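You operate a simulated robot arm through the tools that you are given. There is no shell and no other tool. Be economical: measure what you need, move in short steps, check, and stop when the job is done.

You run a simulated robot arm. Do the job below in one go: nothing can be reset, and whatever is moved stays where it is left.

TASK
Thread the small winder from the spool the pink card names, then turn off the light and shut the door.
Fine: fetch it from the grey shelf in the passage; shaft on the steel top, red bead to its post; passage light, shop door.

The check looks at the end state, three seconds after you hand in, the way a careful person would. Anything else that was tipped, shoved, dropped, spilled or broken makes it a failure.

THE ROBOT
A 7-joint arm with a two-finger parallel gripper on a trunk, on a base that drives. Base frame: it is fixed to the floor where the robot stands at the start and does not move with it; the origin is under the middle of the robot, x ahead of it, y to its left, z up; the surface under the hand at the start is at about z = 0.86. Readings come in m, degrees, newtons and seconds.
With the tool pointing down near the work surface it reaches from about 0.36 to 0.74 m from the robot's upright axis, wherever it stands. Its first joint turns from -143.0 to 143.0 degrees. Places, roughly: passage light switch [0.7, -0.1, 1.4]; shop door [-0.8, -0.7, 1.2]; spool shaft on the steel top [2, -1.4, 1]. Payload 3 kg.
The TCP is the grasp point between the finger pads, 0.03 m short of the fingertips. In the tool frame z runs along the fingers and y along their closing line. The gripper opens to 0.11 m. The fingers are 0.02 m wide and 0.01 m thick; the gripper's body (0.048 by 0.112 m) begins 0.055 m behind the TCP.
Orientation is that of the tool frame in the base frame, as a unit quaternion [x, y, z, w]. With the fingers straight down and closing along the base's y, the tool's x points along the base's -x, its y along +y and its z along -z.

THE INTERFACE
- The arm moves only by the tool nudge_tool. Its argument "deltas" is a list of rows, each a list of 7 numbers: the closure, from 0 (fully open) to 1 (shut), then the shift along the base's x, y, z in m, then the turn, a rotation vector about the base's x, y, z in degrees. In form: [[claw, tx, ty, tz, rx, ry, rz], ...]. A call has 1 to 8 rows; each row shifts and turns the commanded pose from where the row before left it. Each row takes 0.2 s and may step no farther than 0.05 m and 8.6 degrees from the row before; otherwise, or with a gripper value out of range, the whole call is refused. A pose out of reach is approached as far as the arm can. The call stops where the force on the tool passes 40 N (or 10 N more than at its start, if that is more) or the arm is blocked; 0.2 s more then pass. Each finger travels about 0.108 m/s and halts on what it meets, pressing with about 27 N; the grip force reading is that of the motor and also rises with nothing between the fingers. The clock runs only during rows and for 0.2 s after the last one: add rows that do not move to give the fingers time. The reply holds the time, the measured pose of the TCP, the force on the tool along the base axes, the opening and the grip force, in the units named above and with some noise, with the torque about the TCP (base axes, N m) and any sound that the robot's microphone picked up.
- Cameras (640 x 400 px; columns grow to the right, rows downward): "scene" is now at [0.1554, -0.0245, 1.679]; the picture's right is [-0.41, -0.91, 0.00], its down [-0.63, 0.29, -0.72] and it looks along [0.66, -0.30, -0.69] (base axes); focal length 214 px, centre (320, 200). "wrist" rides on the gripper at [0.072, 0.017, -0.103] in the tool frame; the picture's right is [-0.23, 0.97, 0.00], its down [-0.76, -0.18, -0.62] and it looks along [-0.61, -0.14, 0.78] (tool axes); focal length 222 px, centre (320, 200). There is no depth. A picture from a camera that has moved, and an enlarged one, comes with that camera's place and axes in the base frame and with its lens. The place of the scene camera against the robot may be out by one fixed shift of up to 0.012 m in any direction.
- camera(camera): a new picture of that camera. The clock stands still meanwhile.
- slide_trunk(by): slides the trunk up (or, below 0, down) by that many m; the arm and the scene camera ride with it, the base frame stays. It gives what a move gives, with no picture.
- roll_base(legs): drives the robot by 1 to 6 legs, each [ahead, left, turn to the left] in m, m and degrees, along the robot's own axes; the way and the turn of a leg run together, so that a leg with both is an arc; at most 1.5 m and 180 degrees a leg. The arm and the cameras ride along, it lands a little off, and it stops where it bumps. It gives what a move gives.
- turn_head(pan, tilt): turns the head with the scene camera to pan (to the left, within 86 degrees either way) and tilt (down, from -29 to 69), counted from straight ahead of the robot. It gives what a move gives.
- zoom(camera, box): a new picture of the part [left, top, right, bottom] of that camera's present view, enlarged. The clock stands still meanwhile.
- close_job(): hands the job in; it is judged then, once.

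Work in short steps. Places have to be worked out from the pictures, the camera data and where the tool is seen: move nearer, look again, correct. Check each grasp and each placing, and mend what went wrong. You have 120 turns and 90 pictures in all, those below and enlarged ones among them. Open the gripper and draw the arm clear of the work before you hand the job in, unless the task says otherwise; then end with one line.

The tools are called after ">>>" by a JSON object that holds its "name" and its "arguments". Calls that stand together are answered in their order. nudge_tool: Moves the arm, as the interface text tells. Its arguments: {"type":"object","properties":{"deltas":{"type":"array","items":{"type":"array","items":{"type":"number"}}}},"required":["deltas"]} The other tools are called the same way: slide_trunk (by) slides the trunk up or down; roll_base (legs) drives the base; turn_head (pan, tilt) turns the head that bears the scene camera; camera (camera) takes a picture; zoom (camera, box) takes an enlarged picture of a part of a camera's view; close_job () hands the job in.

At the start:

```text
t: 0.0
ee_pos: [0.5496, 0.1548, 0.9996]
tcp_rot: [-0.001, 1.0, 0.001, 0.0]
contact_force: [-0.9, -0.5, -0.2]
ft_torque: [0.01, -0.01, 0.02]
width: 0.11
gripper_force: 0.1
trunk travel left (down, up): [-0.8, 0.09]
robot x, y, heading: [0.0038, 0.001, -0.2]
head pan, tilt: [-24.5, 43.6]
```

scene: 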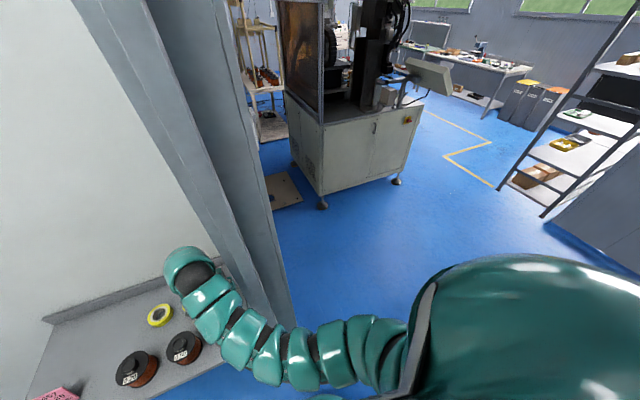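
wrist: 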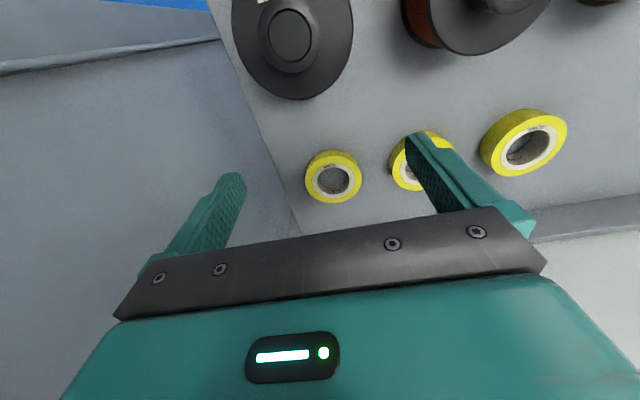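

The shelf with spools is in front-left; a pink card lies at the lower left of the scene view. I turn the head toward it to read it.

>>> {"name": "turn_head", "arguments": {"pan": 25, "tilt": 50}}

>>> {"name": "camera", "arguments": {"camera": "scene"}}

```text
t: 1.2
ee_pos: [0.549, 0.1547, 1.0]
tcp_rot: [0.0, 1.0, 0.0, 0.0]
contact_force: [-0.5, -0.2, -0.5]
ft_torque: [-0.01, -0.03, 0.0]
width: 0.1097
gripper_force: 0.0
trunk travel left (down, up): [-0.8, 0.09]
robot x, y, heading: [-0.0015, 0.0008, -0.1]
head pan, tilt: [25.0, 50.0]
```

```text
87 pictures are left
camera scene: at [0.1502, 0.0422, 1.67], right [0.42, -0.91, 0.0], down [-0.69, -0.32, -0.64], along [0.58, 0.27, -0.77], focal length 214 px, centre (320, 200)
```

scene: 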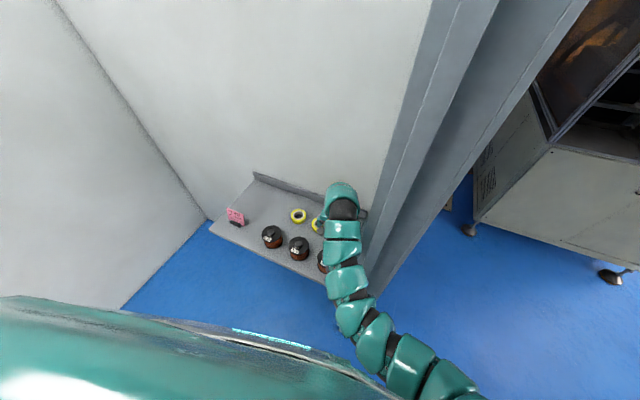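

The shelf is in view; zoom on it to read the card and labels.

>>> {"name": "zoom", "arguments": {"camera": "scene", "box": [205, 165, 345, 285]}}

>>> {"name": "zoom", "arguments": {"camera": "scene", "box": [220, 200, 252, 232]}}

```text
3.33 times, centred on (275, 225) of scene
camera zoom: at [0.1502, 0.0422, 1.67], right [0.42, -0.91, 0.0], down [-0.69, -0.32, -0.64], along [0.58, 0.27, -0.77], focal length 715 px, centre (470, 117)
```

zoom: 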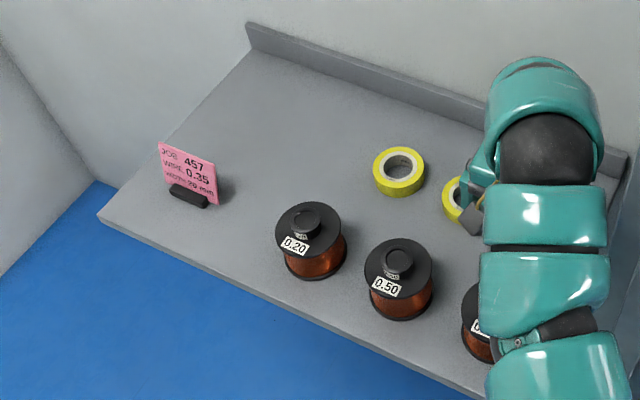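

```text
12.50 times, centred on (236, 216) of scene
camera zoom: at [0.1502, 0.0422, 1.67], right [0.42, -0.91, 0.0], down [-0.69, -0.32, -0.64], along [0.58, 0.27, -0.77], focal length 2681 px, centre (1370, 0)
```

zoom: 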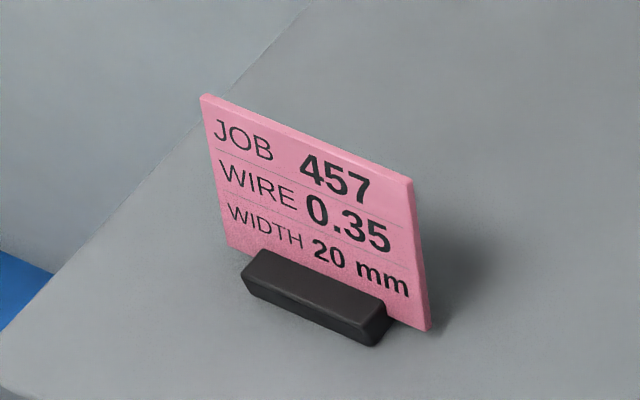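

The card calls for wire 0.35. The two left spools are 0.20 and 0.50; the third is hidden by the arm, so I lift and draw the hand back to see it.

>>> {"name": "nudge_tool", "arguments": {"deltas": [[0, -0.02, 0, 0.045, 0, 0, 0], [0, -0.03, 0, 0.04, 0, 0, 0], [0, -0.04, 0, 0.03, 0, 0, 0], [0, -0.04, 0, 0.02, 0, 0, 0]]}}

>>> {"name": "camera", "arguments": {"camera": "wrist"}}

```text
t: 2.2
ee_pos: [0.4829, 0.1682, 0.99]
tcp_rot: [-0.001, 1.0, 0.0, 0.003]
contact_force: [0.5, 0.1, -0.2]
ft_torque: [0.03, 0.01, -0.01]
width: 0.1102
gripper_force: 0.1
out of reach, approached as far as the arm can: row 1, 2, 3, 4
trunk travel left (down, up): [-0.8, 0.09]
robot x, y, heading: [-0.0036, -0.0003, -0.1]
head pan, tilt: [25.0, 50.0]
```

```text
84 pictures are left
camera wrist: at [0.4107, 0.1834, 1.0944], right [0.23, 0.97, 0.0], down [0.76, -0.18, 0.63], along [0.61, -0.14, -0.78], focal length 222 px, centre (320, 200)
```

wrist: 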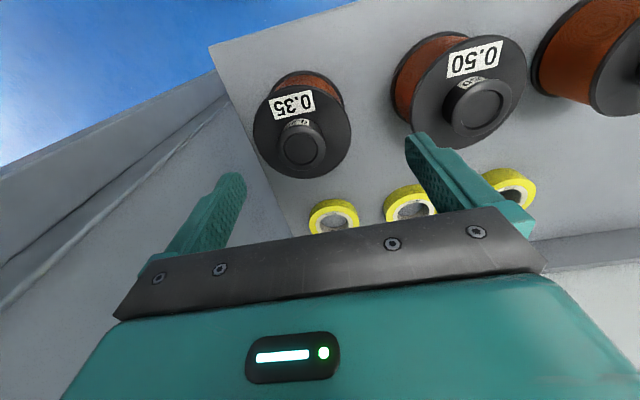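

The right-hand spool reads 0.35, with its knob top at about (0.480, 0.154, 0.94). I zoom for detail of its construction and look for the red bead.

>>> {"name": "zoom", "arguments": {"camera": "wrist", "box": [230, 50, 390, 200]}}

>>> {"name": "zoom", "arguments": {"camera": "scene", "box": [250, 190, 350, 290]}}

>>> {"name": "turn_head", "arguments": {"pan": -30, "tilt": 15}}

>>> {"name": "camera", "arguments": {"camera": "scene"}}

```text
2.67 times, centred on (310, 125) of wrist
camera zoom: at [0.4107, 0.1834, 1.0944], right [0.23, 0.97, 0.0], down [0.76, -0.18, 0.63], along [0.61, -0.14, -0.78], focal length 592 px, centre (347, 400)
```

zoom: 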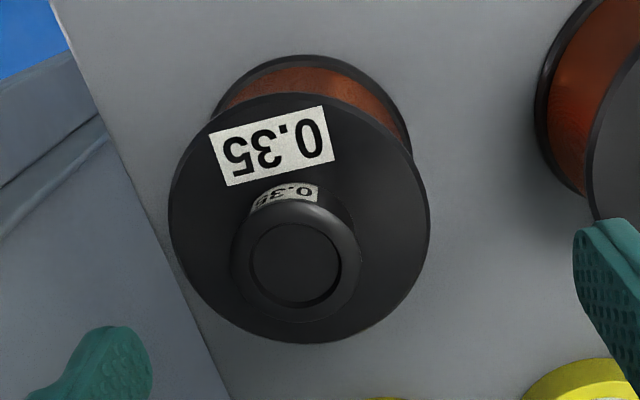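

```text
4.00 times, centred on (300, 240) of scene
camera zoom: at [0.1484, 0.0424, 1.6702], right [0.42, -0.91, 0.0], down [-0.69, -0.32, -0.64], along [0.58, 0.27, -0.77], focal length 858 px, centre (400, 40)
```

zoom: 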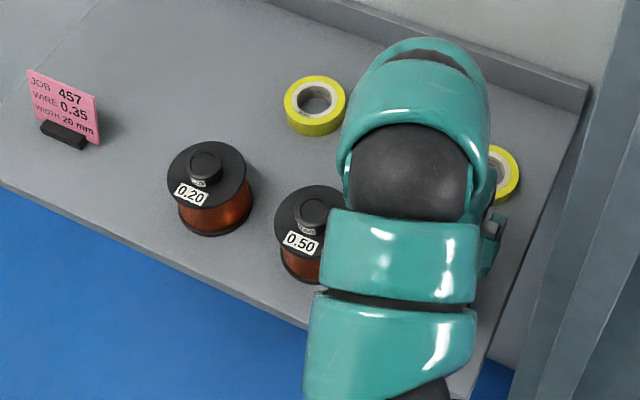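

```text
t: 3.4
ee_pos: [0.4844, 0.1679, 0.9916]
tcp_rot: [0.0, 1.0, 0.001, 0.003]
contact_force: [0.5, -1.0, -0.2]
ft_torque: [0.0, 0.04, 0.01]
width: 0.1097
gripper_force: 0.1
trunk travel left (down, up): [-0.8, 0.09]
robot x, y, heading: [-0.001, -0.0013, 0.1]
head pan, tilt: [-30.0, 15.0]
```

```text
81 pictures are left
camera scene: at [0.1611, -0.0368, 1.7237], right [-0.5, -0.87, 0.0], down [-0.22, 0.13, -0.97], along [0.84, -0.48, -0.26], focal length 214 px, centre (320, 200)
```

scene: 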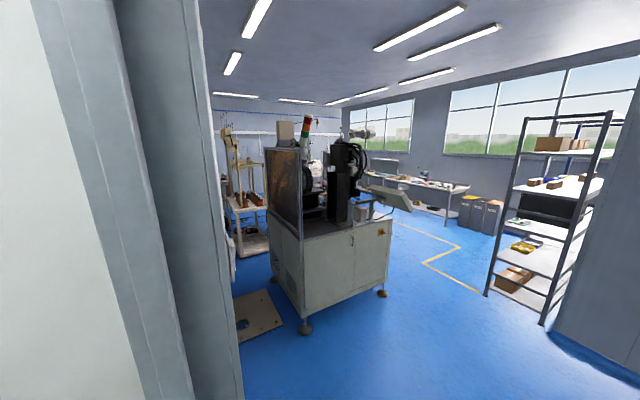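

The steel top with the small winder should be the cabinet at about pixel (344,210). I zoom there and on the jamb for the light switch.

>>> {"name": "zoom", "arguments": {"camera": "scene", "box": [260, 110, 420, 250]}}

>>> {"name": "zoom", "arguments": {"camera": "scene", "box": [40, 130, 280, 350]}}

>>> {"name": "turn_head", "arguments": {"pan": -86, "tilt": 15}}

>>> {"name": "camera", "arguments": {"camera": "scene"}}

```text
2.86 times, centred on (340, 180) of scene
camera zoom: at [0.1611, -0.0368, 1.7237], right [-0.5, -0.87, 0.0], down [-0.22, 0.13, -0.97], along [0.84, -0.48, -0.26], focal length 613 px, centre (263, 257)
```

zoom: 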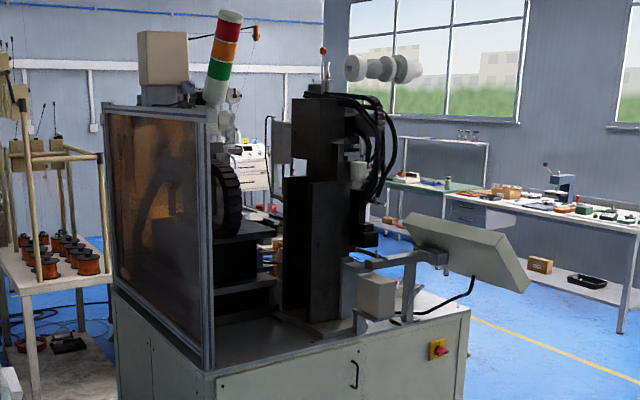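

```text
1.82 times, centred on (160, 240) of scene
camera zoom: at [0.1611, -0.0368, 1.7237], right [-0.5, -0.87, 0.0], down [-0.22, 0.13, -0.97], along [0.84, -0.48, -0.26], focal length 390 px, centre (611, 127)
```

zoom: 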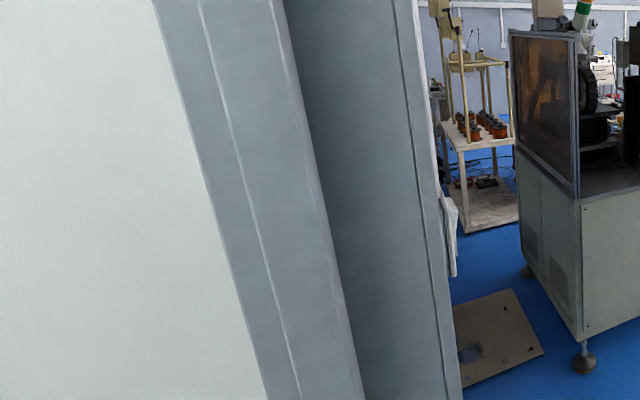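

```text
t: 4.7
ee_pos: [0.4843, 0.1676, 0.9912]
tcp_rot: [0.0, 1.0, 0.001, 0.004]
contact_force: [0.5, 1.1, -0.2]
ft_torque: [0.01, 0.0, 0.02]
width: 0.1102
gripper_force: 0.1
trunk travel left (down, up): [-0.8, 0.09]
robot x, y, heading: [0.0022, 0.0014, 0.1]
head pan, tilt: [-85.9, 15.0]
```

```text
78 pictures are left
camera scene: at [0.087, -0.0834, 1.7237], right [-1.0, -0.07, 0.0], down [-0.02, 0.26, -0.97], along [0.07, -0.96, -0.26], focal length 214 px, centre (320, 200)
```

scene: 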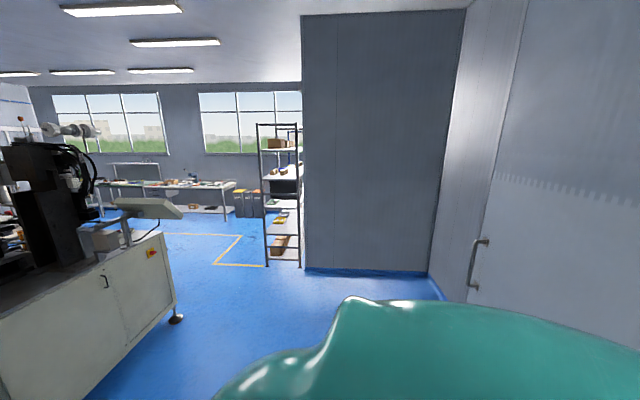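

The small winder is on the cabinet; a spool knob grip along the spool axis will suit any shaft orientation. I align over the 0.35 spool's knob with fingers partly closed.

>>> {"name": "nudge_tool", "arguments": {"deltas": [[0.3, -0.004, -0.013, 0, 0, 0, 0], [0.4, 0, 0, -0.01, 0, 0, 0], [0.4, 0, 0, 0, 0, 0, 0]]}}

>>> {"name": "camera", "arguments": {"camera": "wrist"}}

```text
t: 5.5
ee_pos: [0.4814, 0.1544, 0.981]
tcp_rot: [0.0, 1.0, 0.0, 0.0]
contact_force: [0.1, -0.2, 0.3]
ft_torque: [-0.04, -0.01, 0.01]
width: 0.0658
gripper_force: 0.2
trunk travel left (down, up): [-0.8, 0.09]
robot x, y, heading: [-0.0024, -0.0009, 0.2]
head pan, tilt: [-85.9, 15.0]
```

```text
77 pictures are left
camera wrist: at [0.41, 0.1707, 1.0851], right [0.23, 0.97, 0.0], down [0.76, -0.18, 0.62], along [0.61, -0.14, -0.78], focal length 222 px, centre (320, 200)
```

wrist: 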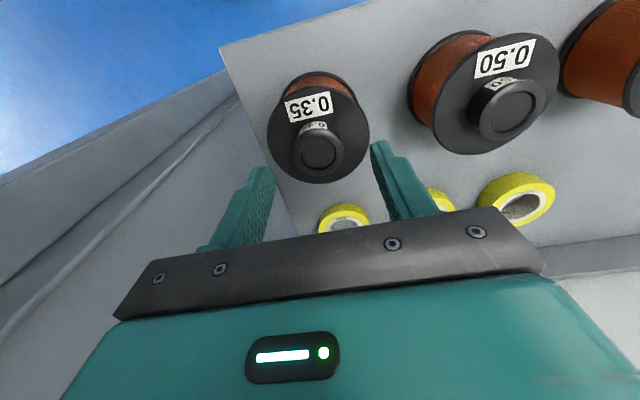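

The knob sits exactly between the fingertips. I descend 4 cm and close.

>>> {"name": "nudge_tool", "arguments": {"deltas": [[0.4, 0, 0, -0.02, 0, 0, 0], [0.4, 0, 0, -0.02, 0, 0, 0], [0.4, 0, 0, 0, 0, 0, 0], [1, 0, 0, 0, 0, 0, 0], [1, 0, 0, 0, 0, 0, 0], [1, 0, 0, 0, 0, 0, 0]]}}

```text
t: 6.0
ee_pos: [0.4826, 0.1548, 0.9531]
tcp_rot: [0.002, 1.0, 0.001, 0.001]
contact_force: [-7.6, -3.0, 14.5]
ft_torque: [-0.61, 0.38, -0.21]
width: 0.0668
gripper_force: 0.7
trunk travel left (down, up): [-0.8, 0.09]
robot x, y, heading: [-0.0043, 0.0006, 0.3]
head pan, tilt: [-85.9, 15.0]
stopped in row 2: the force on the tool passed its limit at 108 N (the readings are from after the stop); the commanded pose is now the measured one
```

It touched something at TCP z≈0.953. I look before going on.

>>> {"name": "camera", "arguments": {"camera": "wrist"}}

```text
76 pictures are left
camera wrist: at [0.4113, 0.1716, 1.0559], right [0.23, 0.97, 0.0], down [0.76, -0.18, 0.62], along [0.61, -0.14, -0.78], focal length 222 px, centre (320, 200)
```

wrist: 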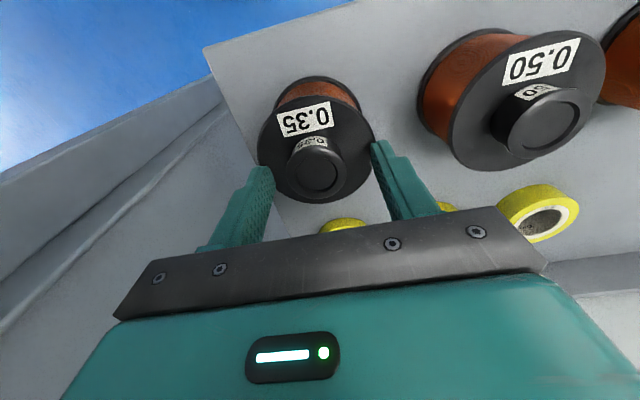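

The fingertips rest on the flange, straddling the knob. I rise 2 mm and close.

>>> {"name": "nudge_tool", "arguments": {"deltas": [[0.4, 0, 0, 0.002, 0, 0, 0], [0.8, 0, 0, 0, 0, 0, 0], [1, 0, 0, 0, 0, 0, 0], [1, 0, 0, 0, 0, 0, 0], [1, 0, 0, 0, 0, 0, 0]]}}

>>> {"name": "camera", "arguments": {"camera": "wrist"}}

```text
t: 7.2
ee_pos: [0.4825, 0.1541, 0.9528]
tcp_rot: [0.001, 1.0, 0.0, 0.001]
contact_force: [1.5, -1.3, 0.4]
ft_torque: [-0.2, -0.26, 0.07]
width: 0.0335
gripper_force: 26.9
trunk travel left (down, up): [-0.8, 0.09]
robot x, y, heading: [0.0001, 0.0025, -0.1]
head pan, tilt: [-85.9, 15.0]
```

```text
75 pictures are left
camera wrist: at [0.4113, 0.1712, 1.0566], right [0.23, 0.97, 0.0], down [0.76, -0.18, 0.62], along [0.61, -0.14, -0.78], focal length 222 px, centre (320, 200)
```

wrist: 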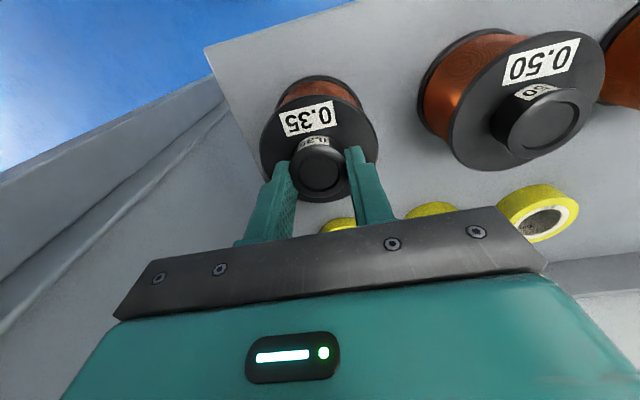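

Knob gripped at 33.5 mm. I lift straight up with the trunk.

>>> {"name": "slide_trunk", "arguments": {"by": 0.085}}

>>> {"name": "turn_head", "arguments": {"pan": 15, "tilt": 50}}

>>> {"name": "camera", "arguments": {"camera": "scene"}}

```text
t: 8.5
ee_pos: [0.4829, 0.1544, 1.0381]
tcp_rot: [0.001, 1.0, 0.0, 0.002]
contact_force: [0.1, 0.7, -6.0]
ft_torque: [0.02, -0.02, -0.01]
width: 0.0334
gripper_force: 26.9
trunk travel left (down, up): [-0.885, 0.005]
robot x, y, heading: [0.0003, 0.0017, -0.1]
head pan, tilt: [-85.9, 15.0]
```

```text
t: 10.2
ee_pos: [0.4831, 0.1539, 1.0383]
tcp_rot: [0.001, 1.0, 0.0, 0.001]
contact_force: [1.3, 0.7, -7.0]
ft_torque: [-0.02, -0.01, -0.01]
width: 0.0334
gripper_force: 27.5
trunk travel left (down, up): [-0.885, 0.005]
robot x, y, heading: [-0.0004, 0.0004, -0.0]
head pan, tilt: [15.0, 50.0]
```

```text
74 pictures are left
camera scene: at [0.1553, 0.0298, 1.755], right [0.26, -0.97, 0.0], down [-0.74, -0.2, -0.64], along [0.62, 0.17, -0.77], focal length 214 px, centre (320, 200)
```

scene: 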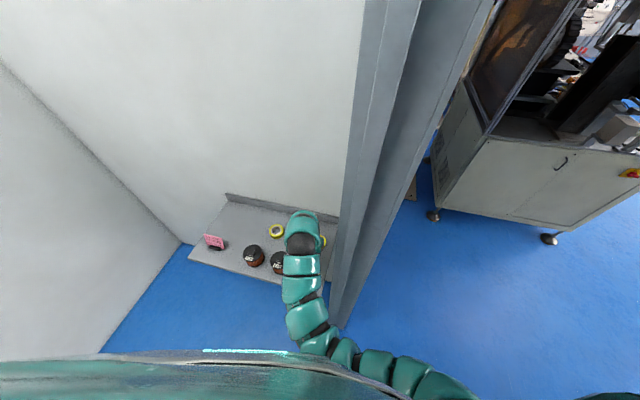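

The spool is lifted (≈0.6 kg). Before driving I check the free space behind/left and the door side.

>>> {"name": "turn_head", "arguments": {"pan": 86, "tilt": 30}}

>>> {"name": "camera", "arguments": {"camera": "scene"}}

>>> {"name": "turn_head", "arguments": {"pan": -86, "tilt": 40}}

>>> {"name": "camera", "arguments": {"camera": "scene"}}

```text
t: 11.7
ee_pos: [0.4833, 0.1537, 1.0376]
tcp_rot: [0.001, 1.0, 0.0, 0.002]
contact_force: [0.3, -0.2, -6.5]
ft_torque: [-0.01, -0.01, -0.03]
width: 0.0334
gripper_force: 27.6
trunk travel left (down, up): [-0.885, 0.005]
robot x, y, heading: [-0.0011, -0.0006, -0.0]
head pan, tilt: [85.9, 30.0]
```

```text
73 pictures are left
camera scene: at [0.0874, 0.1002, 1.7845], right [1.0, -0.07, 0.0], down [-0.04, -0.5, -0.87], along [0.06, 0.86, -0.5], focal length 214 px, centre (320, 200)
```

scene: 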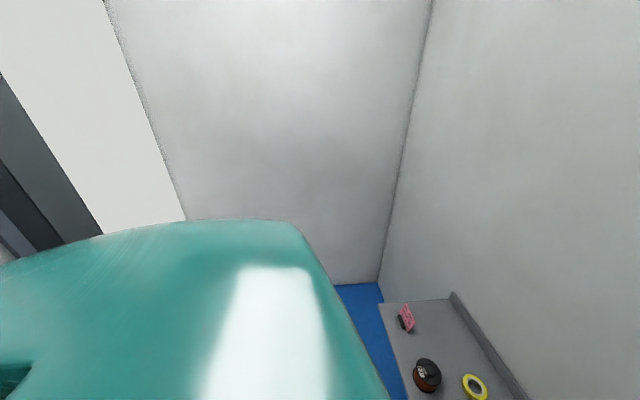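

```text
t: 14.3
ee_pos: [0.483, 0.1557, 1.0363]
tcp_rot: [0.001, 1.0, 0.0, 0.0]
contact_force: [0.0, 0.3, -6.2]
ft_torque: [-0.01, -0.02, 0.0]
width: 0.0336
gripper_force: 27.2
trunk travel left (down, up): [-0.885, 0.005]
robot x, y, heading: [0.0027, 0.0012, -0.1]
head pan, tilt: [-85.9, 40.0]
```

```text
72 pictures are left
camera scene: at [0.087, -0.0748, 1.7692], right [-1.0, -0.07, 0.0], down [-0.05, 0.64, -0.77], along [0.05, -0.76, -0.64], focal length 214 px, centre (320, 200)
```

scene: 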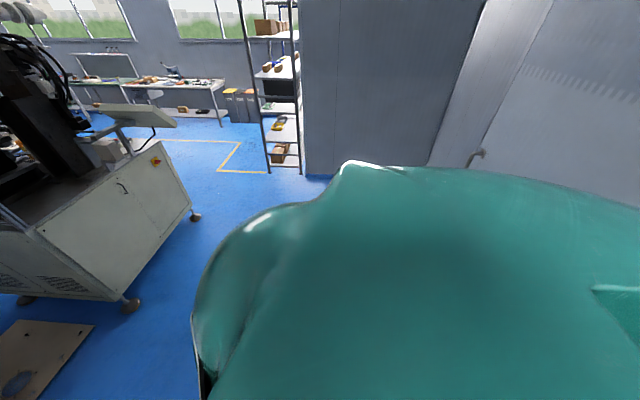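

The passage opens to the shop at y<-0.1, with jamb near x≈0.5. I back up a bit, slide right through the doorway, then advance partway toward the winder.

>>> {"name": "roll_base", "arguments": {"legs": [[-0.22, 0, 0], [0, -1.25, 0]]}}

>>> {"name": "turn_head", "arguments": {"pan": 0, "tilt": 15}}

>>> {"name": "camera", "arguments": {"camera": "scene"}}

```text
t: 21.9
ee_pos: [0.2689, -1.1049, 1.0376]
tcp_rot: [0.001, 1.0, 0.001, 0.001]
contact_force: [0.9, 0.0, -5.8]
ft_torque: [0.03, -0.02, 0.01]
width: 0.0335
gripper_force: 27.0
trunk travel left (down, up): [-0.885, 0.005]
robot x, y, heading: [-0.2139, -1.2564, 0.4]
head pan, tilt: [-85.9, 40.0]
```

```text
t: 23.5
ee_pos: [0.2689, -1.1048, 1.0377]
tcp_rot: [0.0, 1.0, 0.001, 0.001]
contact_force: [-1.1, -0.6, -5.9]
ft_torque: [0.01, -0.03, 0.03]
width: 0.0332
gripper_force: 26.9
trunk travel left (down, up): [-0.885, 0.005]
robot x, y, heading: [-0.2125, -1.261, 0.2]
head pan, tilt: [0.0, 15.0]
```

```text
71 pictures are left
camera scene: at [-0.0394, -1.2497, 1.8086], right [0.0, -1.0, 0.0], down [-0.26, 0.0, -0.97], along [0.97, 0.0, -0.26], focal length 214 px, centre (320, 200)
```

scene: 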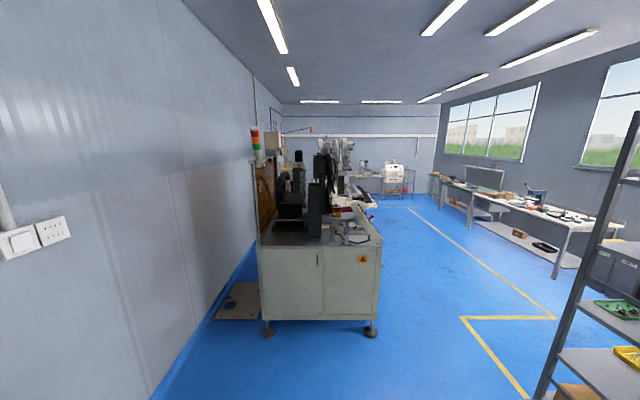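

The light switch is at the left on the shop-side wall, winder ahead. Zoom on both.

>>> {"name": "zoom", "arguments": {"camera": "scene", "box": [250, 140, 400, 270]}}

>>> {"name": "zoom", "arguments": {"camera": "scene", "box": [0, 190, 100, 280]}}

```text
3.08 times, centred on (325, 205) of scene
camera zoom: at [-0.0394, -1.2497, 1.8086], right [0.0, -1.0, 0.0], down [-0.26, 0.0, -0.97], along [0.97, 0.0, -0.26], focal length 660 px, centre (305, 185)
```

zoom: 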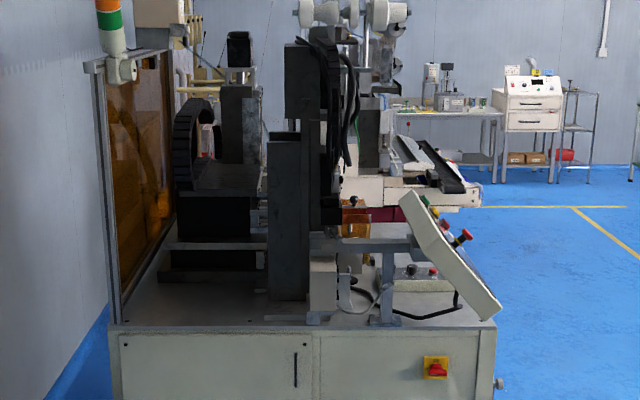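

```text
4.44 times, centred on (50, 235) of scene
camera zoom: at [-0.0394, -1.2497, 1.8086], right [0.0, -1.0, 0.0], down [-0.26, 0.0, -0.97], along [0.97, 0.0, -0.26], focal length 953 px, centre (1520, 44)
```

zoom: 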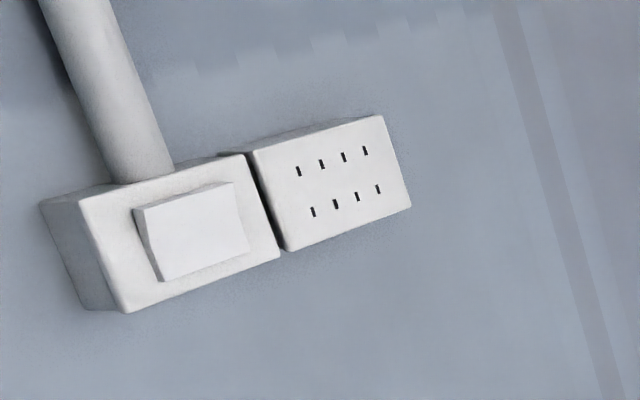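

The rocker is on the shop-side wall. I move nearer to the winder and look.

>>> {"name": "roll_base", "arguments": {"legs": [[1.1, -0.1, 0]]}}

>>> {"name": "turn_head", "arguments": {"pan": 0, "tilt": 35}}

>>> {"name": "camera", "arguments": {"camera": "scene"}}

```text
t: 29.1
ee_pos: [1.3704, -1.2114, 1.0387]
tcp_rot: [0.005, 1.0, 0.0, 0.0]
contact_force: [-0.6, -0.2, -5.4]
ft_torque: [0.01, -0.01, 0.0]
width: 0.0335
gripper_force: 26.9
trunk travel left (down, up): [-0.885, 0.005]
robot x, y, heading: [0.8882, -1.3587, -0.4]
head pan, tilt: [0.0, 15.0]
```

```text
t: 30.0
ee_pos: [1.3721, -1.2088, 1.0377]
tcp_rot: [0.004, 1.0, 0.0, 0.001]
contact_force: [0.4, -0.6, -5.9]
ft_torque: [-0.03, -0.02, 0.02]
width: 0.0337
gripper_force: 26.9
trunk travel left (down, up): [-0.885, 0.005]
robot x, y, heading: [0.8871, -1.3614, -0.4]
head pan, tilt: [0.0, 35.0]
```

```text
68 pictures are left
camera scene: at [1.0563, -1.3525, 1.7767], right [-0.01, -1.0, 0.0], down [-0.57, 0.0, -0.82], along [0.82, -0.01, -0.57], focal length 214 px, centre (320, 200)
```

scene: 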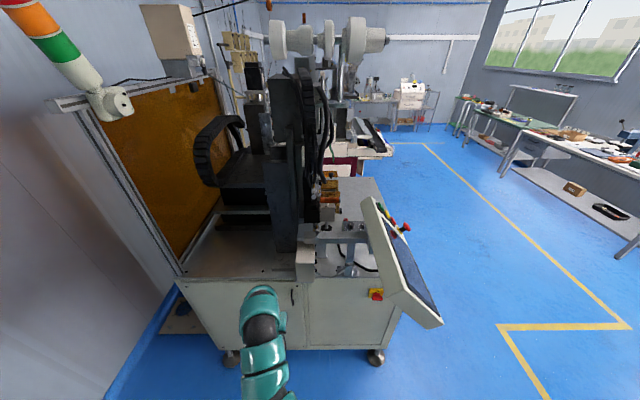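

>>> {"name": "zoom", "arguments": {"camera": "scene", "box": [280, 160, 420, 300]}}

>>> {"name": "zoom", "arguments": {"camera": "scene", "box": [180, 80, 320, 290]}}

```text
2.86 times, centred on (350, 230) of scene
camera zoom: at [1.0563, -1.3525, 1.7767], right [-0.01, -1.0, 0.0], down [-0.57, 0.0, -0.82], along [0.82, -0.01, -0.57], focal length 613 px, centre (234, 114)
```

zoom: 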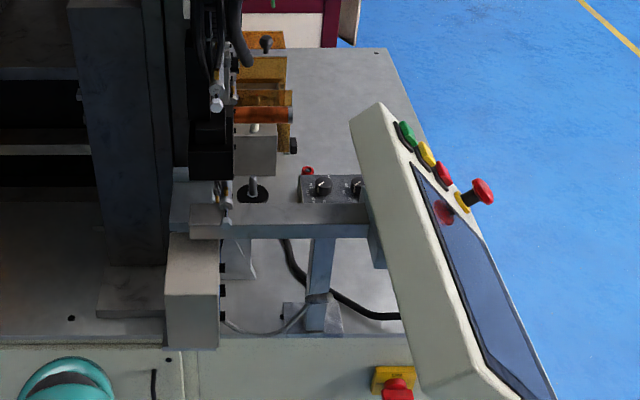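

```text
1.90 times, centred on (250, 185) of scene
camera zoom: at [1.0563, -1.3525, 1.7767], right [-0.01, -1.0, 0.0], down [-0.57, 0.0, -0.82], along [0.82, -0.01, -0.57], focal length 408 px, centre (453, 229)
```

zoom: 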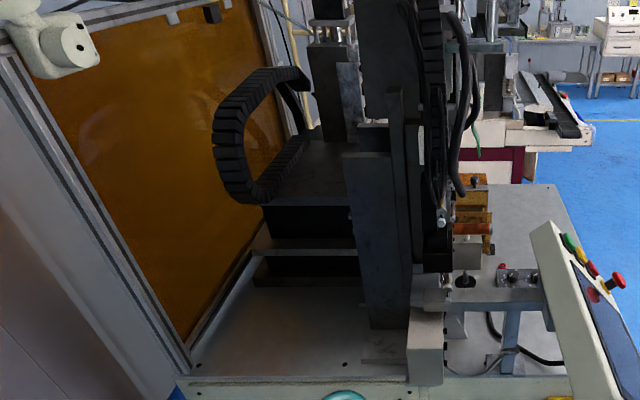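

The vertical shaft on a black disc is at about (1.96,-1.40), deck z≈0.97; a red bead-like thing is near (1.98,-1.51). I must get the spool higher than 1.12; test how high the arm can go here.

>>> {"name": "nudge_tool", "arguments": {"deltas": [[1, 0, 0, 0.02, 0, 0, 0], [1, 0, 0, 0.03, 0, 0, 0], [1, 0, 0, 0.03, 0, 0, 0], [1, 0, 0, 0.03, 0, 0, 0]]}}

>>> {"name": "slide_trunk", "arguments": {"by": 0.005}}

```text
t: 31.0
ee_pos: [1.3719, -1.2105, 1.0746]
tcp_rot: [0.004, 1.0, 0.001, 0.003]
contact_force: [-0.5, 0.2, -5.6]
ft_torque: [-0.01, -0.01, -0.03]
width: 0.0333
gripper_force: 26.8
out of reach, approached as far as the arm can: row 2, 3, 4
trunk travel left (down, up): [-0.885, 0.005]
robot x, y, heading: [0.8875, -1.359, -0.2]
head pan, tilt: [0.0, 35.0]
```

```text
t: 31.5
ee_pos: [1.3728, -1.2108, 1.079]
tcp_rot: [0.004, 1.0, 0.0, 0.004]
contact_force: [-0.6, 0.2, -5.8]
ft_torque: [-0.02, 0.0, -0.03]
width: 0.0334
gripper_force: 27.0
trunk travel left (down, up): [-0.89, 0.0]
robot x, y, heading: [0.8878, -1.3614, -0.2]
head pan, tilt: [0.0, 35.0]
```

At this radius the height limit is ~1.08. I test whether farther out it can go higher.

>>> {"name": "nudge_tool", "arguments": {"deltas": [[1, 0.04, -0.02, 0, 0, 0, 0], [1, 0.04, -0.02, 0.01, 0, 0, 0], [1, 0.02, 0, 0.03, 0, 0, 0], [1, 0, 0, 0.04, 0, 0, 0], [1, 0, 0, 0.04, 0, 0, 0]]}}

```text
t: 32.7
ee_pos: [1.5037, -1.2303, 1.1464]
tcp_rot: [0.004, 1.0, 0.001, 0.003]
contact_force: [0.3, 0.1, -6.1]
ft_torque: [-0.03, -0.01, 0.03]
width: 0.0332
gripper_force: 27.4
out of reach, approached as far as the arm can: row 3, 4, 5
trunk travel left (down, up): [-0.89, 0.0]
robot x, y, heading: [0.8855, -1.3621, -0.3]
head pan, tilt: [0.0, 35.0]
```

Farther out it reaches higher (1.146 at 0.63 m). The best approach is from the cabinet's open right side, so I look to the right to plan the drive.

>>> {"name": "roll_base", "arguments": {"legs": [[-0.25, 0, 0]]}}

>>> {"name": "turn_head", "arguments": {"pan": -65, "tilt": 35}}

>>> {"name": "camera", "arguments": {"camera": "scene"}}

```text
t: 34.5
ee_pos: [1.2542, -1.2286, 1.1483]
tcp_rot: [0.005, 1.0, 0.001, 0.004]
contact_force: [-0.8, 0.0, -5.4]
ft_torque: [0.01, 0.0, 0.02]
width: 0.0333
gripper_force: 26.8
trunk travel left (down, up): [-0.89, 0.0]
robot x, y, heading: [0.6356, -1.3569, -0.6]
head pan, tilt: [0.0, 35.0]
```

```text
t: 35.9
ee_pos: [1.2534, -1.2297, 1.1476]
tcp_rot: [0.005, 1.0, 0.0, 0.003]
contact_force: [1.3, -1.2, -4.6]
ft_torque: [0.01, -0.03, -0.03]
width: 0.0333
gripper_force: 27.1
trunk travel left (down, up): [-0.89, 0.0]
robot x, y, heading: [0.6403, -1.3622, -0.3]
head pan, tilt: [-65.0, 35.0]
```

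```text
65 pictures are left
camera scene: at [0.7549, -1.4303, 1.7817], right [-0.91, -0.41, 0.0], down [-0.24, 0.52, -0.82], along [0.34, -0.75, -0.57], focal length 214 px, centre (320, 200)
```

scene: 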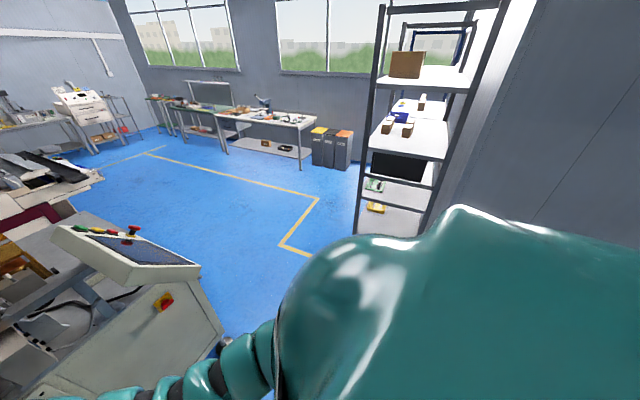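

Plenty of room on the right. I drive right, ahead and turn left to face the cabinet's right side.

>>> {"name": "roll_base", "arguments": {"legs": [[0, -1.3, 0], [1.45, 0, 0], [0, 0, 90]]}}

>>> {"name": "turn_head", "arguments": {"pan": 0, "tilt": 35}}

>>> {"name": "camera", "arguments": {"camera": "scene"}}

```text
t: 41.1
ee_pos: [1.2428, -2.3458, 1.1454]
tcp_rot: [0.012, 1.0, 0.001, 0.003]
contact_force: [0.6, 0.4, -6.0]
ft_torque: [0.02, -0.01, 0.02]
width: 0.0334
gripper_force: 27.1
trunk travel left (down, up): [-0.89, 0.0]
robot x, y, heading: [0.6249, -2.4635, -1.4]
head pan, tilt: [-65.0, 35.0]
stopped in leg 1: the robot was blocked; the commanded pose is now the measured one
```

```text
t: 42.5
ee_pos: [1.2426, -2.3433, 1.1464]
tcp_rot: [0.011, 1.0, 0.0, 0.002]
contact_force: [-0.4, 0.0, -6.5]
ft_torque: [-0.02, 0.02, 0.01]
width: 0.0333
gripper_force: 26.6
trunk travel left (down, up): [-0.89, 0.0]
robot x, y, heading: [0.6194, -2.4643, -1.2]
head pan, tilt: [0.0, 35.0]
```

```text
64 pictures are left
camera scene: at [0.7922, -2.4587, 1.7816], right [-0.02, -1.0, 0.0], down [-0.57, 0.01, -0.82], along [0.82, -0.02, -0.57], focal length 214 px, centre (320, 200)
```

scene: 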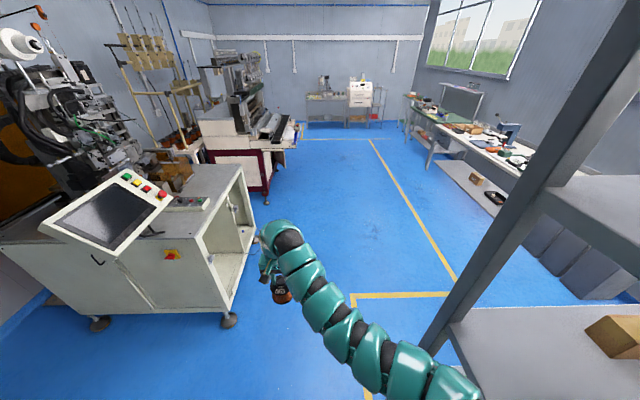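

The base grazed the wall block on the right; there is a gap to the rack. I shift left a bit, go ahead and then turn.

>>> {"name": "roll_base", "arguments": {"legs": [[0, 0.1, 1.2], [1.46, 0, 0], [0, -0.2, 0], [0, 0, 90]]}}

>>> {"name": "camera", "arguments": {"camera": "scene"}}

```text
t: 55.5
ee_pos: [1.9475, -1.9397, 1.1461]
tcp_rot: [0.712, -0.702, -0.002, -0.001]
contact_force: [0.1, -0.7, -5.7]
ft_torque: [0.0, 0.0, 0.0]
width: 0.0335
gripper_force: 27.3
trunk travel left (down, up): [-0.89, 0.0]
robot x, y, heading: [2.0909, -2.5515, 90.9]
head pan, tilt: [0.0, 35.0]
```

```text
63 pictures are left
camera scene: at [2.0893, -2.3764, 1.7816], right [1.0, 0.02, 0.0], down [0.01, -0.57, -0.82], along [-0.01, 0.82, -0.57], focal length 214 px, centre (320, 200)
```

scene: 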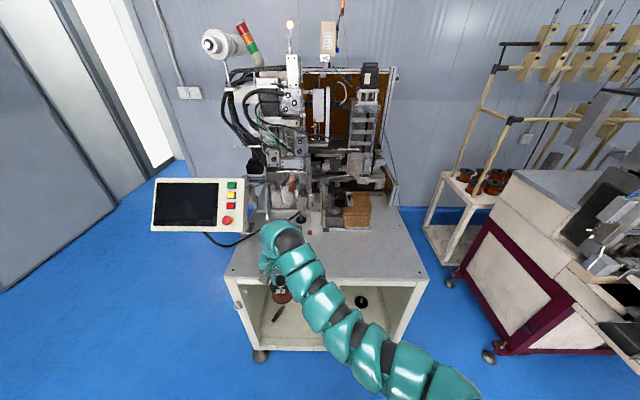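

>>> {"name": "zoom", "arguments": {"camera": "scene", "box": [225, 150, 385, 270]}}

>>> {"name": "zoom", "arguments": {"camera": "scene", "box": [255, 190, 335, 250]}}

>>> {"name": "camera", "arguments": {"camera": "wrist"}}

```text
3.33 times, centred on (305, 210) of scene
camera zoom: at [2.0893, -2.3764, 1.7816], right [1.0, 0.02, 0.0], down [0.01, -0.57, -0.82], along [-0.01, 0.82, -0.57], focal length 715 px, centre (370, 167)
```

zoom: 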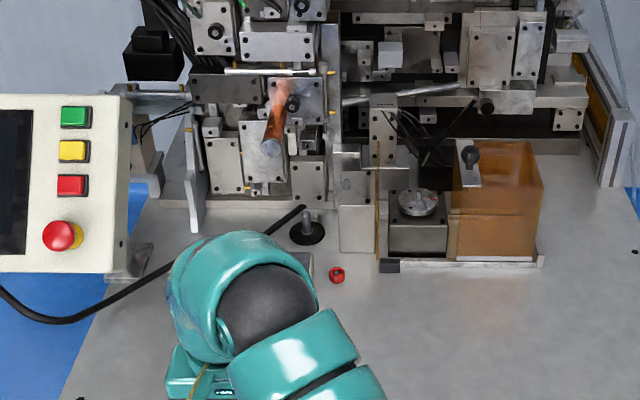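

```text
6.67 times, centred on (295, 220) of scene
camera zoom: at [2.0893, -2.3764, 1.7816], right [1.0, 0.02, 0.0], down [0.01, -0.57, -0.82], along [-0.01, 0.82, -0.57], focal length 1430 px, centre (487, 67)
```

zoom: 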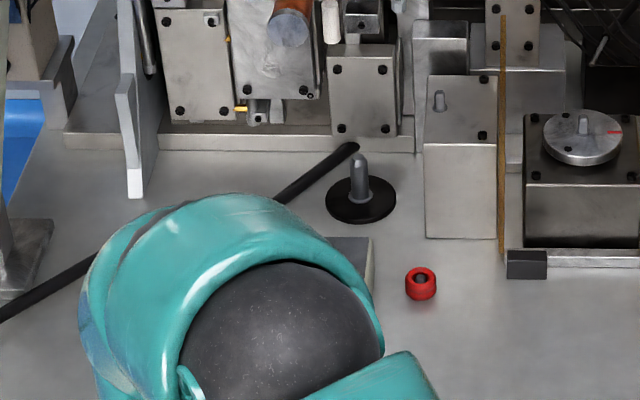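

```text
60 pictures are left
camera wrist: at [1.9325, -2.0144, 1.25], right [-0.98, 0.21, 0.0], down [0.17, 0.76, 0.63], along [0.13, 0.61, -0.78], focal length 222 px, centre (320, 200)
```

wrist: 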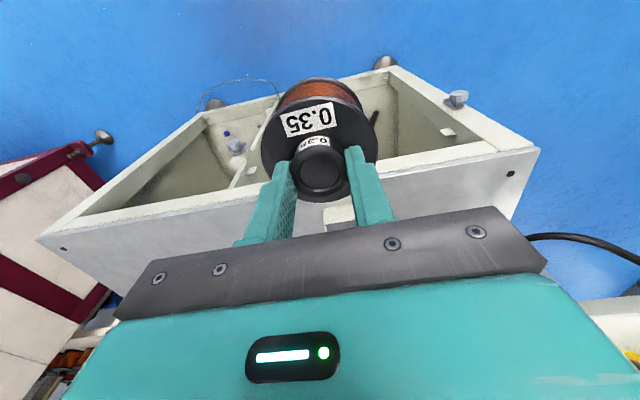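

The shaft stands at about (1.967,-1.42), deck z≈0.97, shaft top ≈1.02; the red bead ring lies at about (2.03,-1.53). I extend and raise the arm first, then inch forward.

>>> {"name": "nudge_tool", "arguments": {"deltas": [[1, 0, 0.03, 0.015, 0, 0, 0], [1, 0, 0.03, 0.015, 0, 0, 0], [1, 0, 0.02, 0.01, 0, 0, 0]]}}

>>> {"name": "roll_base", "arguments": {"legs": [[0.25, 0, -0.9]]}}

>>> {"name": "camera", "arguments": {"camera": "scene"}}

```text
t: 56.3
ee_pos: [1.949, -1.8612, 1.188]
tcp_rot: [0.712, -0.702, -0.002, -0.002]
contact_force: [0.3, 0.3, -5.8]
ft_torque: [0.03, 0.01, 0.01]
width: 0.0332
gripper_force: 26.6
trunk travel left (down, up): [-0.89, 0.0]
robot x, y, heading: [2.093, -2.5543, 90.8]
head pan, tilt: [0.0, 35.0]
```

```text
t: 58.1
ee_pos: [1.9553, -1.6117, 1.1871]
tcp_rot: [-0.706, 0.708, 0.002, 0.002]
contact_force: [-0.3, 1.5, -5.6]
ft_torque: [-0.01, 0.01, 0.01]
width: 0.0335
gripper_force: 27.2
trunk travel left (down, up): [-0.89, 0.0]
robot x, y, heading: [2.0901, -2.3064, 90.1]
head pan, tilt: [0.0, 35.0]
```

```text
59 pictures are left
camera scene: at [2.0901, -2.1276, 1.7815], right [1.0, 0.0, 0.0], down [0.0, -0.57, -0.82], along [0.0, 0.82, -0.57], focal length 214 px, centre (320, 200)
```

scene: 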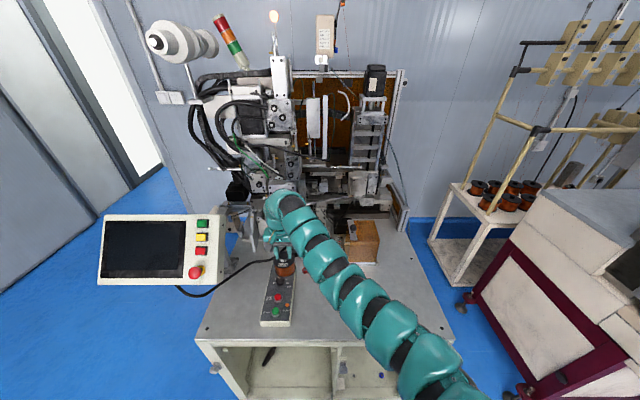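

Before going further I check clearance around the shaft: an orange mandrel protrudes nearby above. Zoom in.

>>> {"name": "zoom", "arguments": {"camera": "scene", "box": [215, 130, 335, 240]}}

>>> {"name": "camera", "arguments": {"camera": "wrist"}}

```text
3.64 times, centred on (275, 185) of scene
camera zoom: at [2.0901, -2.1276, 1.7815], right [1.0, 0.0, 0.0], down [0.0, -0.57, -0.82], along [0.0, 0.82, -0.57], focal length 780 px, centre (484, 254)
```

zoom: 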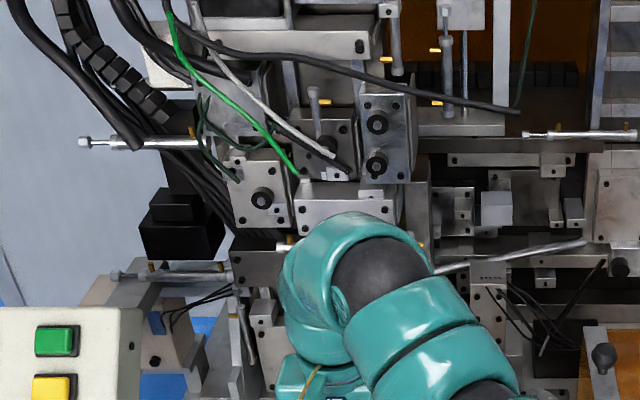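

```text
57 pictures are left
camera wrist: at [1.9408, -1.685, 1.2897], right [-0.97, 0.23, 0.0], down [0.18, 0.76, 0.63], along [0.14, 0.61, -0.78], focal length 222 px, centre (320, 200)
```

wrist: 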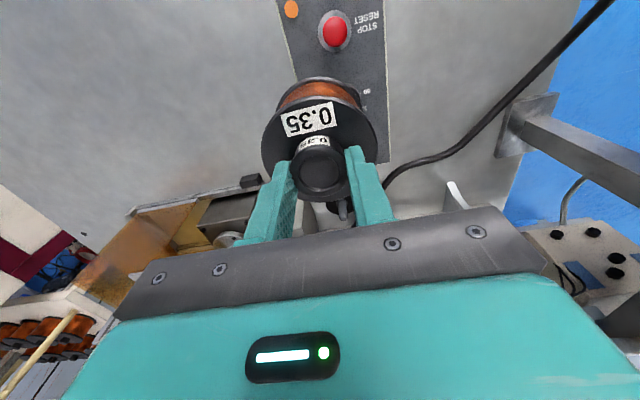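

Triangulated, the mandrel end is near (1.92,-1.46,1.18), so a downward hand over the shaft would foul it. I'll set the spool on clear deck at about (2.12,-1.66) and regrip the knob with a horizontal tool.

>>> {"name": "nudge_tool", "arguments": {"deltas": [[1, 0.04, -0.01, -0.015, 0, 0, 0], [1, 0.04, -0.01, -0.015, 0, 0, 0], [1, 0.045, -0.015, -0.01, 0, 0, 0], [1, 0.04, -0.015, 0, 0, 0, 0], [1, 0, 0, -0.035, 0, 0, 0], [1, 0, 0, -0.03, 0, 0, 0]]}}

>>> {"name": "camera", "arguments": {"camera": "scene"}}

>>> {"name": "camera", "arguments": {"camera": "wrist"}}

```text
t: 59.5
ee_pos: [2.095, -1.629, 1.0783]
tcp_rot: [-0.707, 0.707, 0.001, 0.002]
contact_force: [-0.4, -0.1, -5.7]
ft_torque: [-0.04, 0.02, 0.01]
width: 0.0332
gripper_force: 27.5
out of reach, approached as far as the arm can: row 3, 4
trunk travel left (down, up): [-0.89, 0.0]
robot x, y, heading: [2.0917, -2.3086, 89.9]
head pan, tilt: [0.0, 35.0]
```

```text
56 pictures are left
camera scene: at [2.0908, -2.1279, 1.7815], right [1.0, 0.0, 0.0], down [0.0, -0.57, -0.82], along [0.0, 0.82, -0.57], focal length 214 px, centre (320, 200)
```

scene: 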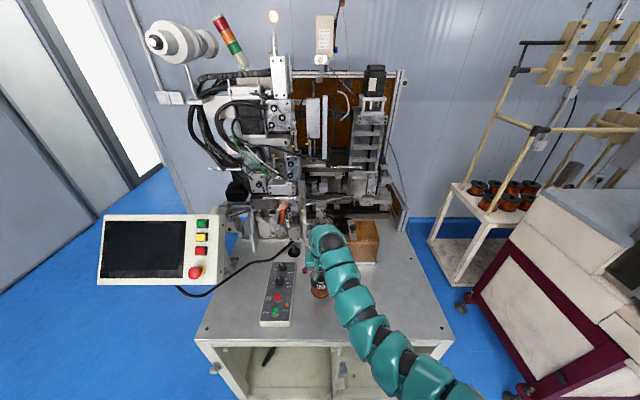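

```text
55 pictures are left
camera wrist: at [2.0777, -1.7021, 1.1821], right [-0.97, 0.23, 0.0], down [0.18, 0.76, 0.63], along [0.14, 0.61, -0.78], focal length 222 px, centre (320, 200)
```

wrist: 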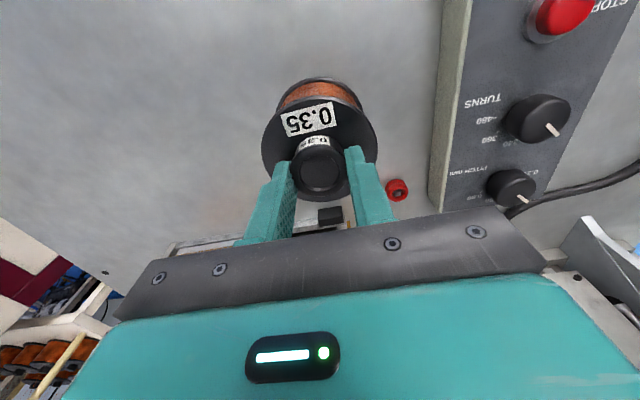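

The spool hovers over clear deck; I move it slightly toward me and lower in small steps until it touches.

>>> {"name": "nudge_tool", "arguments": {"deltas": [[1, 0.02, -0.035, 0, 0, 0, 0], [1, 0, 0, -0.005, 0, 0, 0], [1, 0, 0, -0.003, 0, 0, 0], [1, 0, 0, -0.003, 0, 0, 0], [1, 0, 0, -0.003, 0, 0, 0], [1, 0, 0, 0, 0, 0, 0]]}}

```text
t: 60.9
ee_pos: [2.1102, -1.6645, 1.0649]
tcp_rot: [-0.706, 0.708, 0.002, 0.002]
contact_force: [1.2, -0.5, -5.9]
ft_torque: [-0.02, -0.02, -0.01]
width: 0.0333
gripper_force: 26.8
trunk travel left (down, up): [-0.89, 0.0]
robot x, y, heading: [2.0875, -2.3073, 90.0]
head pan, tilt: [0.0, 35.0]
```

No contact yet; continue in 2–3 mm steps.

>>> {"name": "nudge_tool", "arguments": {"deltas": [[1, 0, 0, -0.003, 0, 0, 0], [1, 0, 0, -0.003, 0, 0, 0], [1, 0, 0, -0.003, 0, 0, 0], [1, 0, 0, -0.002, 0, 0, 0], [1, 0, 0, 0, 0, 0, 0]]}}

```text
t: 62.1
ee_pos: [2.111, -1.6648, 1.0528]
tcp_rot: [-0.707, 0.708, 0.001, 0.001]
contact_force: [-0.1, 0.4, -6.8]
ft_torque: [0.02, 0.0, 0.02]
width: 0.0333
gripper_force: 26.9
trunk travel left (down, up): [-0.89, 0.0]
robot x, y, heading: [2.0922, -2.3086, 89.8]
head pan, tilt: [0.0, 35.0]
```

>>> {"name": "nudge_tool", "arguments": {"deltas": [[1, 0, 0, -0.003, 0, 0, 0], [1, 0, 0, -0.003, 0, 0, 0], [1, 0, 0, -0.003, 0, 0, 0], [1, 0, 0, -0.003, 0, 0, 0], [1, 0, 0, -0.003, 0, 0, 0], [1, 0, 0, 0, 0, 0, 0]]}}

>>> {"name": "camera", "arguments": {"camera": "wrist"}}

```text
t: 63.5
ee_pos: [2.11, -1.6633, 1.0429]
tcp_rot: [-0.706, 0.708, 0.006, 0.005]
contact_force: [1.1, -3.6, 14.6]
ft_torque: [-0.96, -0.39, -0.12]
width: 0.0332
gripper_force: 26.6
trunk travel left (down, up): [-0.89, 0.0]
robot x, y, heading: [2.088, -2.3084, 90.2]
head pan, tilt: [0.0, 35.0]
stopped in row 6: the force on the tool passed its limit at 41 N (the readings are from after the stop); the commanded pose is now the measured one
```

```text
54 pictures are left
camera wrist: at [2.0951, -1.7375, 1.1449], right [-0.97, 0.23, 0.01], down [0.18, 0.75, 0.64], along [0.14, 0.62, -0.77], focal length 222 px, centre (320, 200)
```

wrist: 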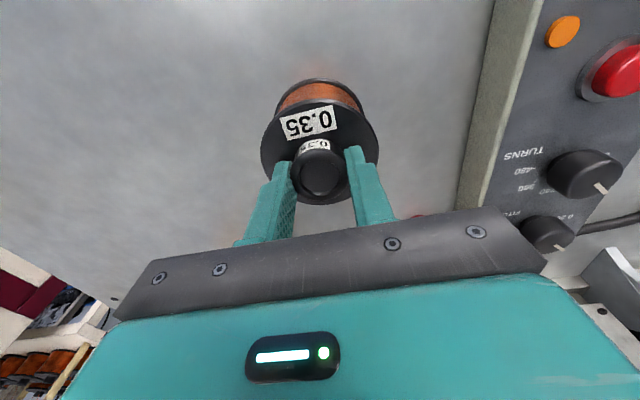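

Contact: deck at z≈0.951. Release and rise straight up.

>>> {"name": "nudge_tool", "arguments": {"deltas": [[0.9, 0, 0, 0.001, 0, 0, 0], [0.4, 0, 0, 0, 0, 0, 0], [0.4, 0, 0, 0, 0, 0, 0], [0.4, 0, 0, 0.02, 0, 0, 0], [0.4, 0, 0, 0.03, 0, 0, 0]]}}

>>> {"name": "camera", "arguments": {"camera": "wrist"}}

```text
t: 64.7
ee_pos: [2.1123, -1.6626, 1.0923]
tcp_rot: [-0.706, 0.708, 0.004, 0.005]
contact_force: [-0.1, -0.7, -0.6]
ft_torque: [-0.01, 0.0, 0.0]
width: 0.066
gripper_force: 0.0
trunk travel left (down, up): [-0.89, 0.0]
robot x, y, heading: [2.0909, -2.3051, 90.0]
head pan, tilt: [0.0, 35.0]
```

```text
53 pictures are left
camera wrist: at [2.0963, -1.7362, 1.1949], right [-0.97, 0.23, 0.0], down [0.18, 0.75, 0.63], along [0.14, 0.62, -0.77], focal length 222 px, centre (320, 200)
```

wrist: 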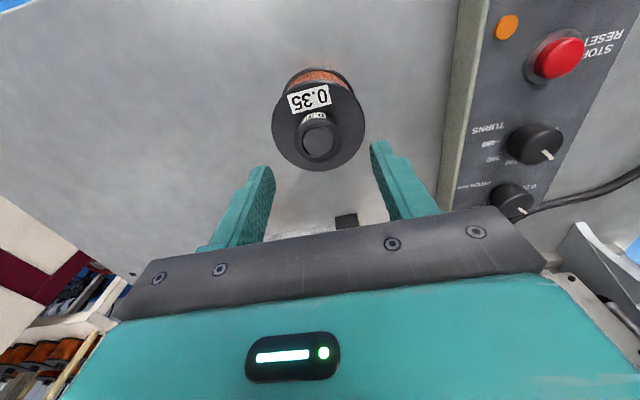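

Spool stands on the deck. Now with the arm aside, I get a clear enlarged view of shaft, mandrel, bead and posts.

>>> {"name": "zoom", "arguments": {"camera": "scene", "box": [220, 190, 320, 260]}}

>>> {"name": "zoom", "arguments": {"camera": "scene", "box": [285, 190, 385, 290]}}

```text
5.71 times, centred on (270, 225) of scene
camera zoom: at [2.0905, -2.1299, 1.7817], right [1.0, 0.0, 0.0], down [0.0, -0.57, -0.82], along [0.0, 0.82, -0.57], focal length 1226 px, centre (606, 57)
```

zoom: 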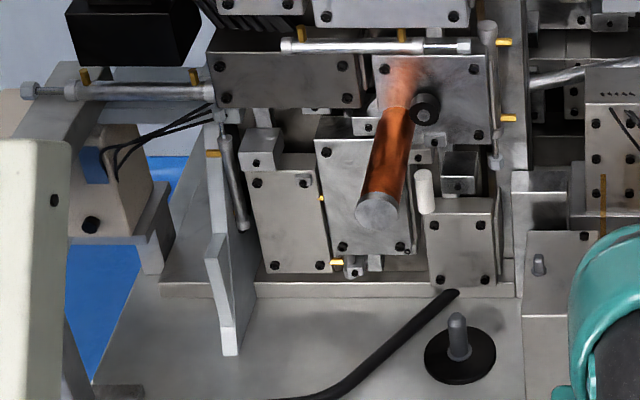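

```text
4.00 times, centred on (335, 240) of scene
camera zoom: at [2.0905, -2.1299, 1.7817], right [1.0, 0.0, 0.0], down [0.0, -0.57, -0.82], along [0.0, 0.82, -0.57], focal length 858 px, centre (260, 40)
```

zoom: 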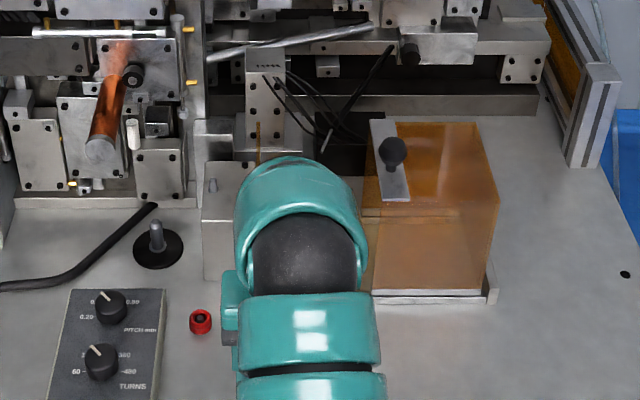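

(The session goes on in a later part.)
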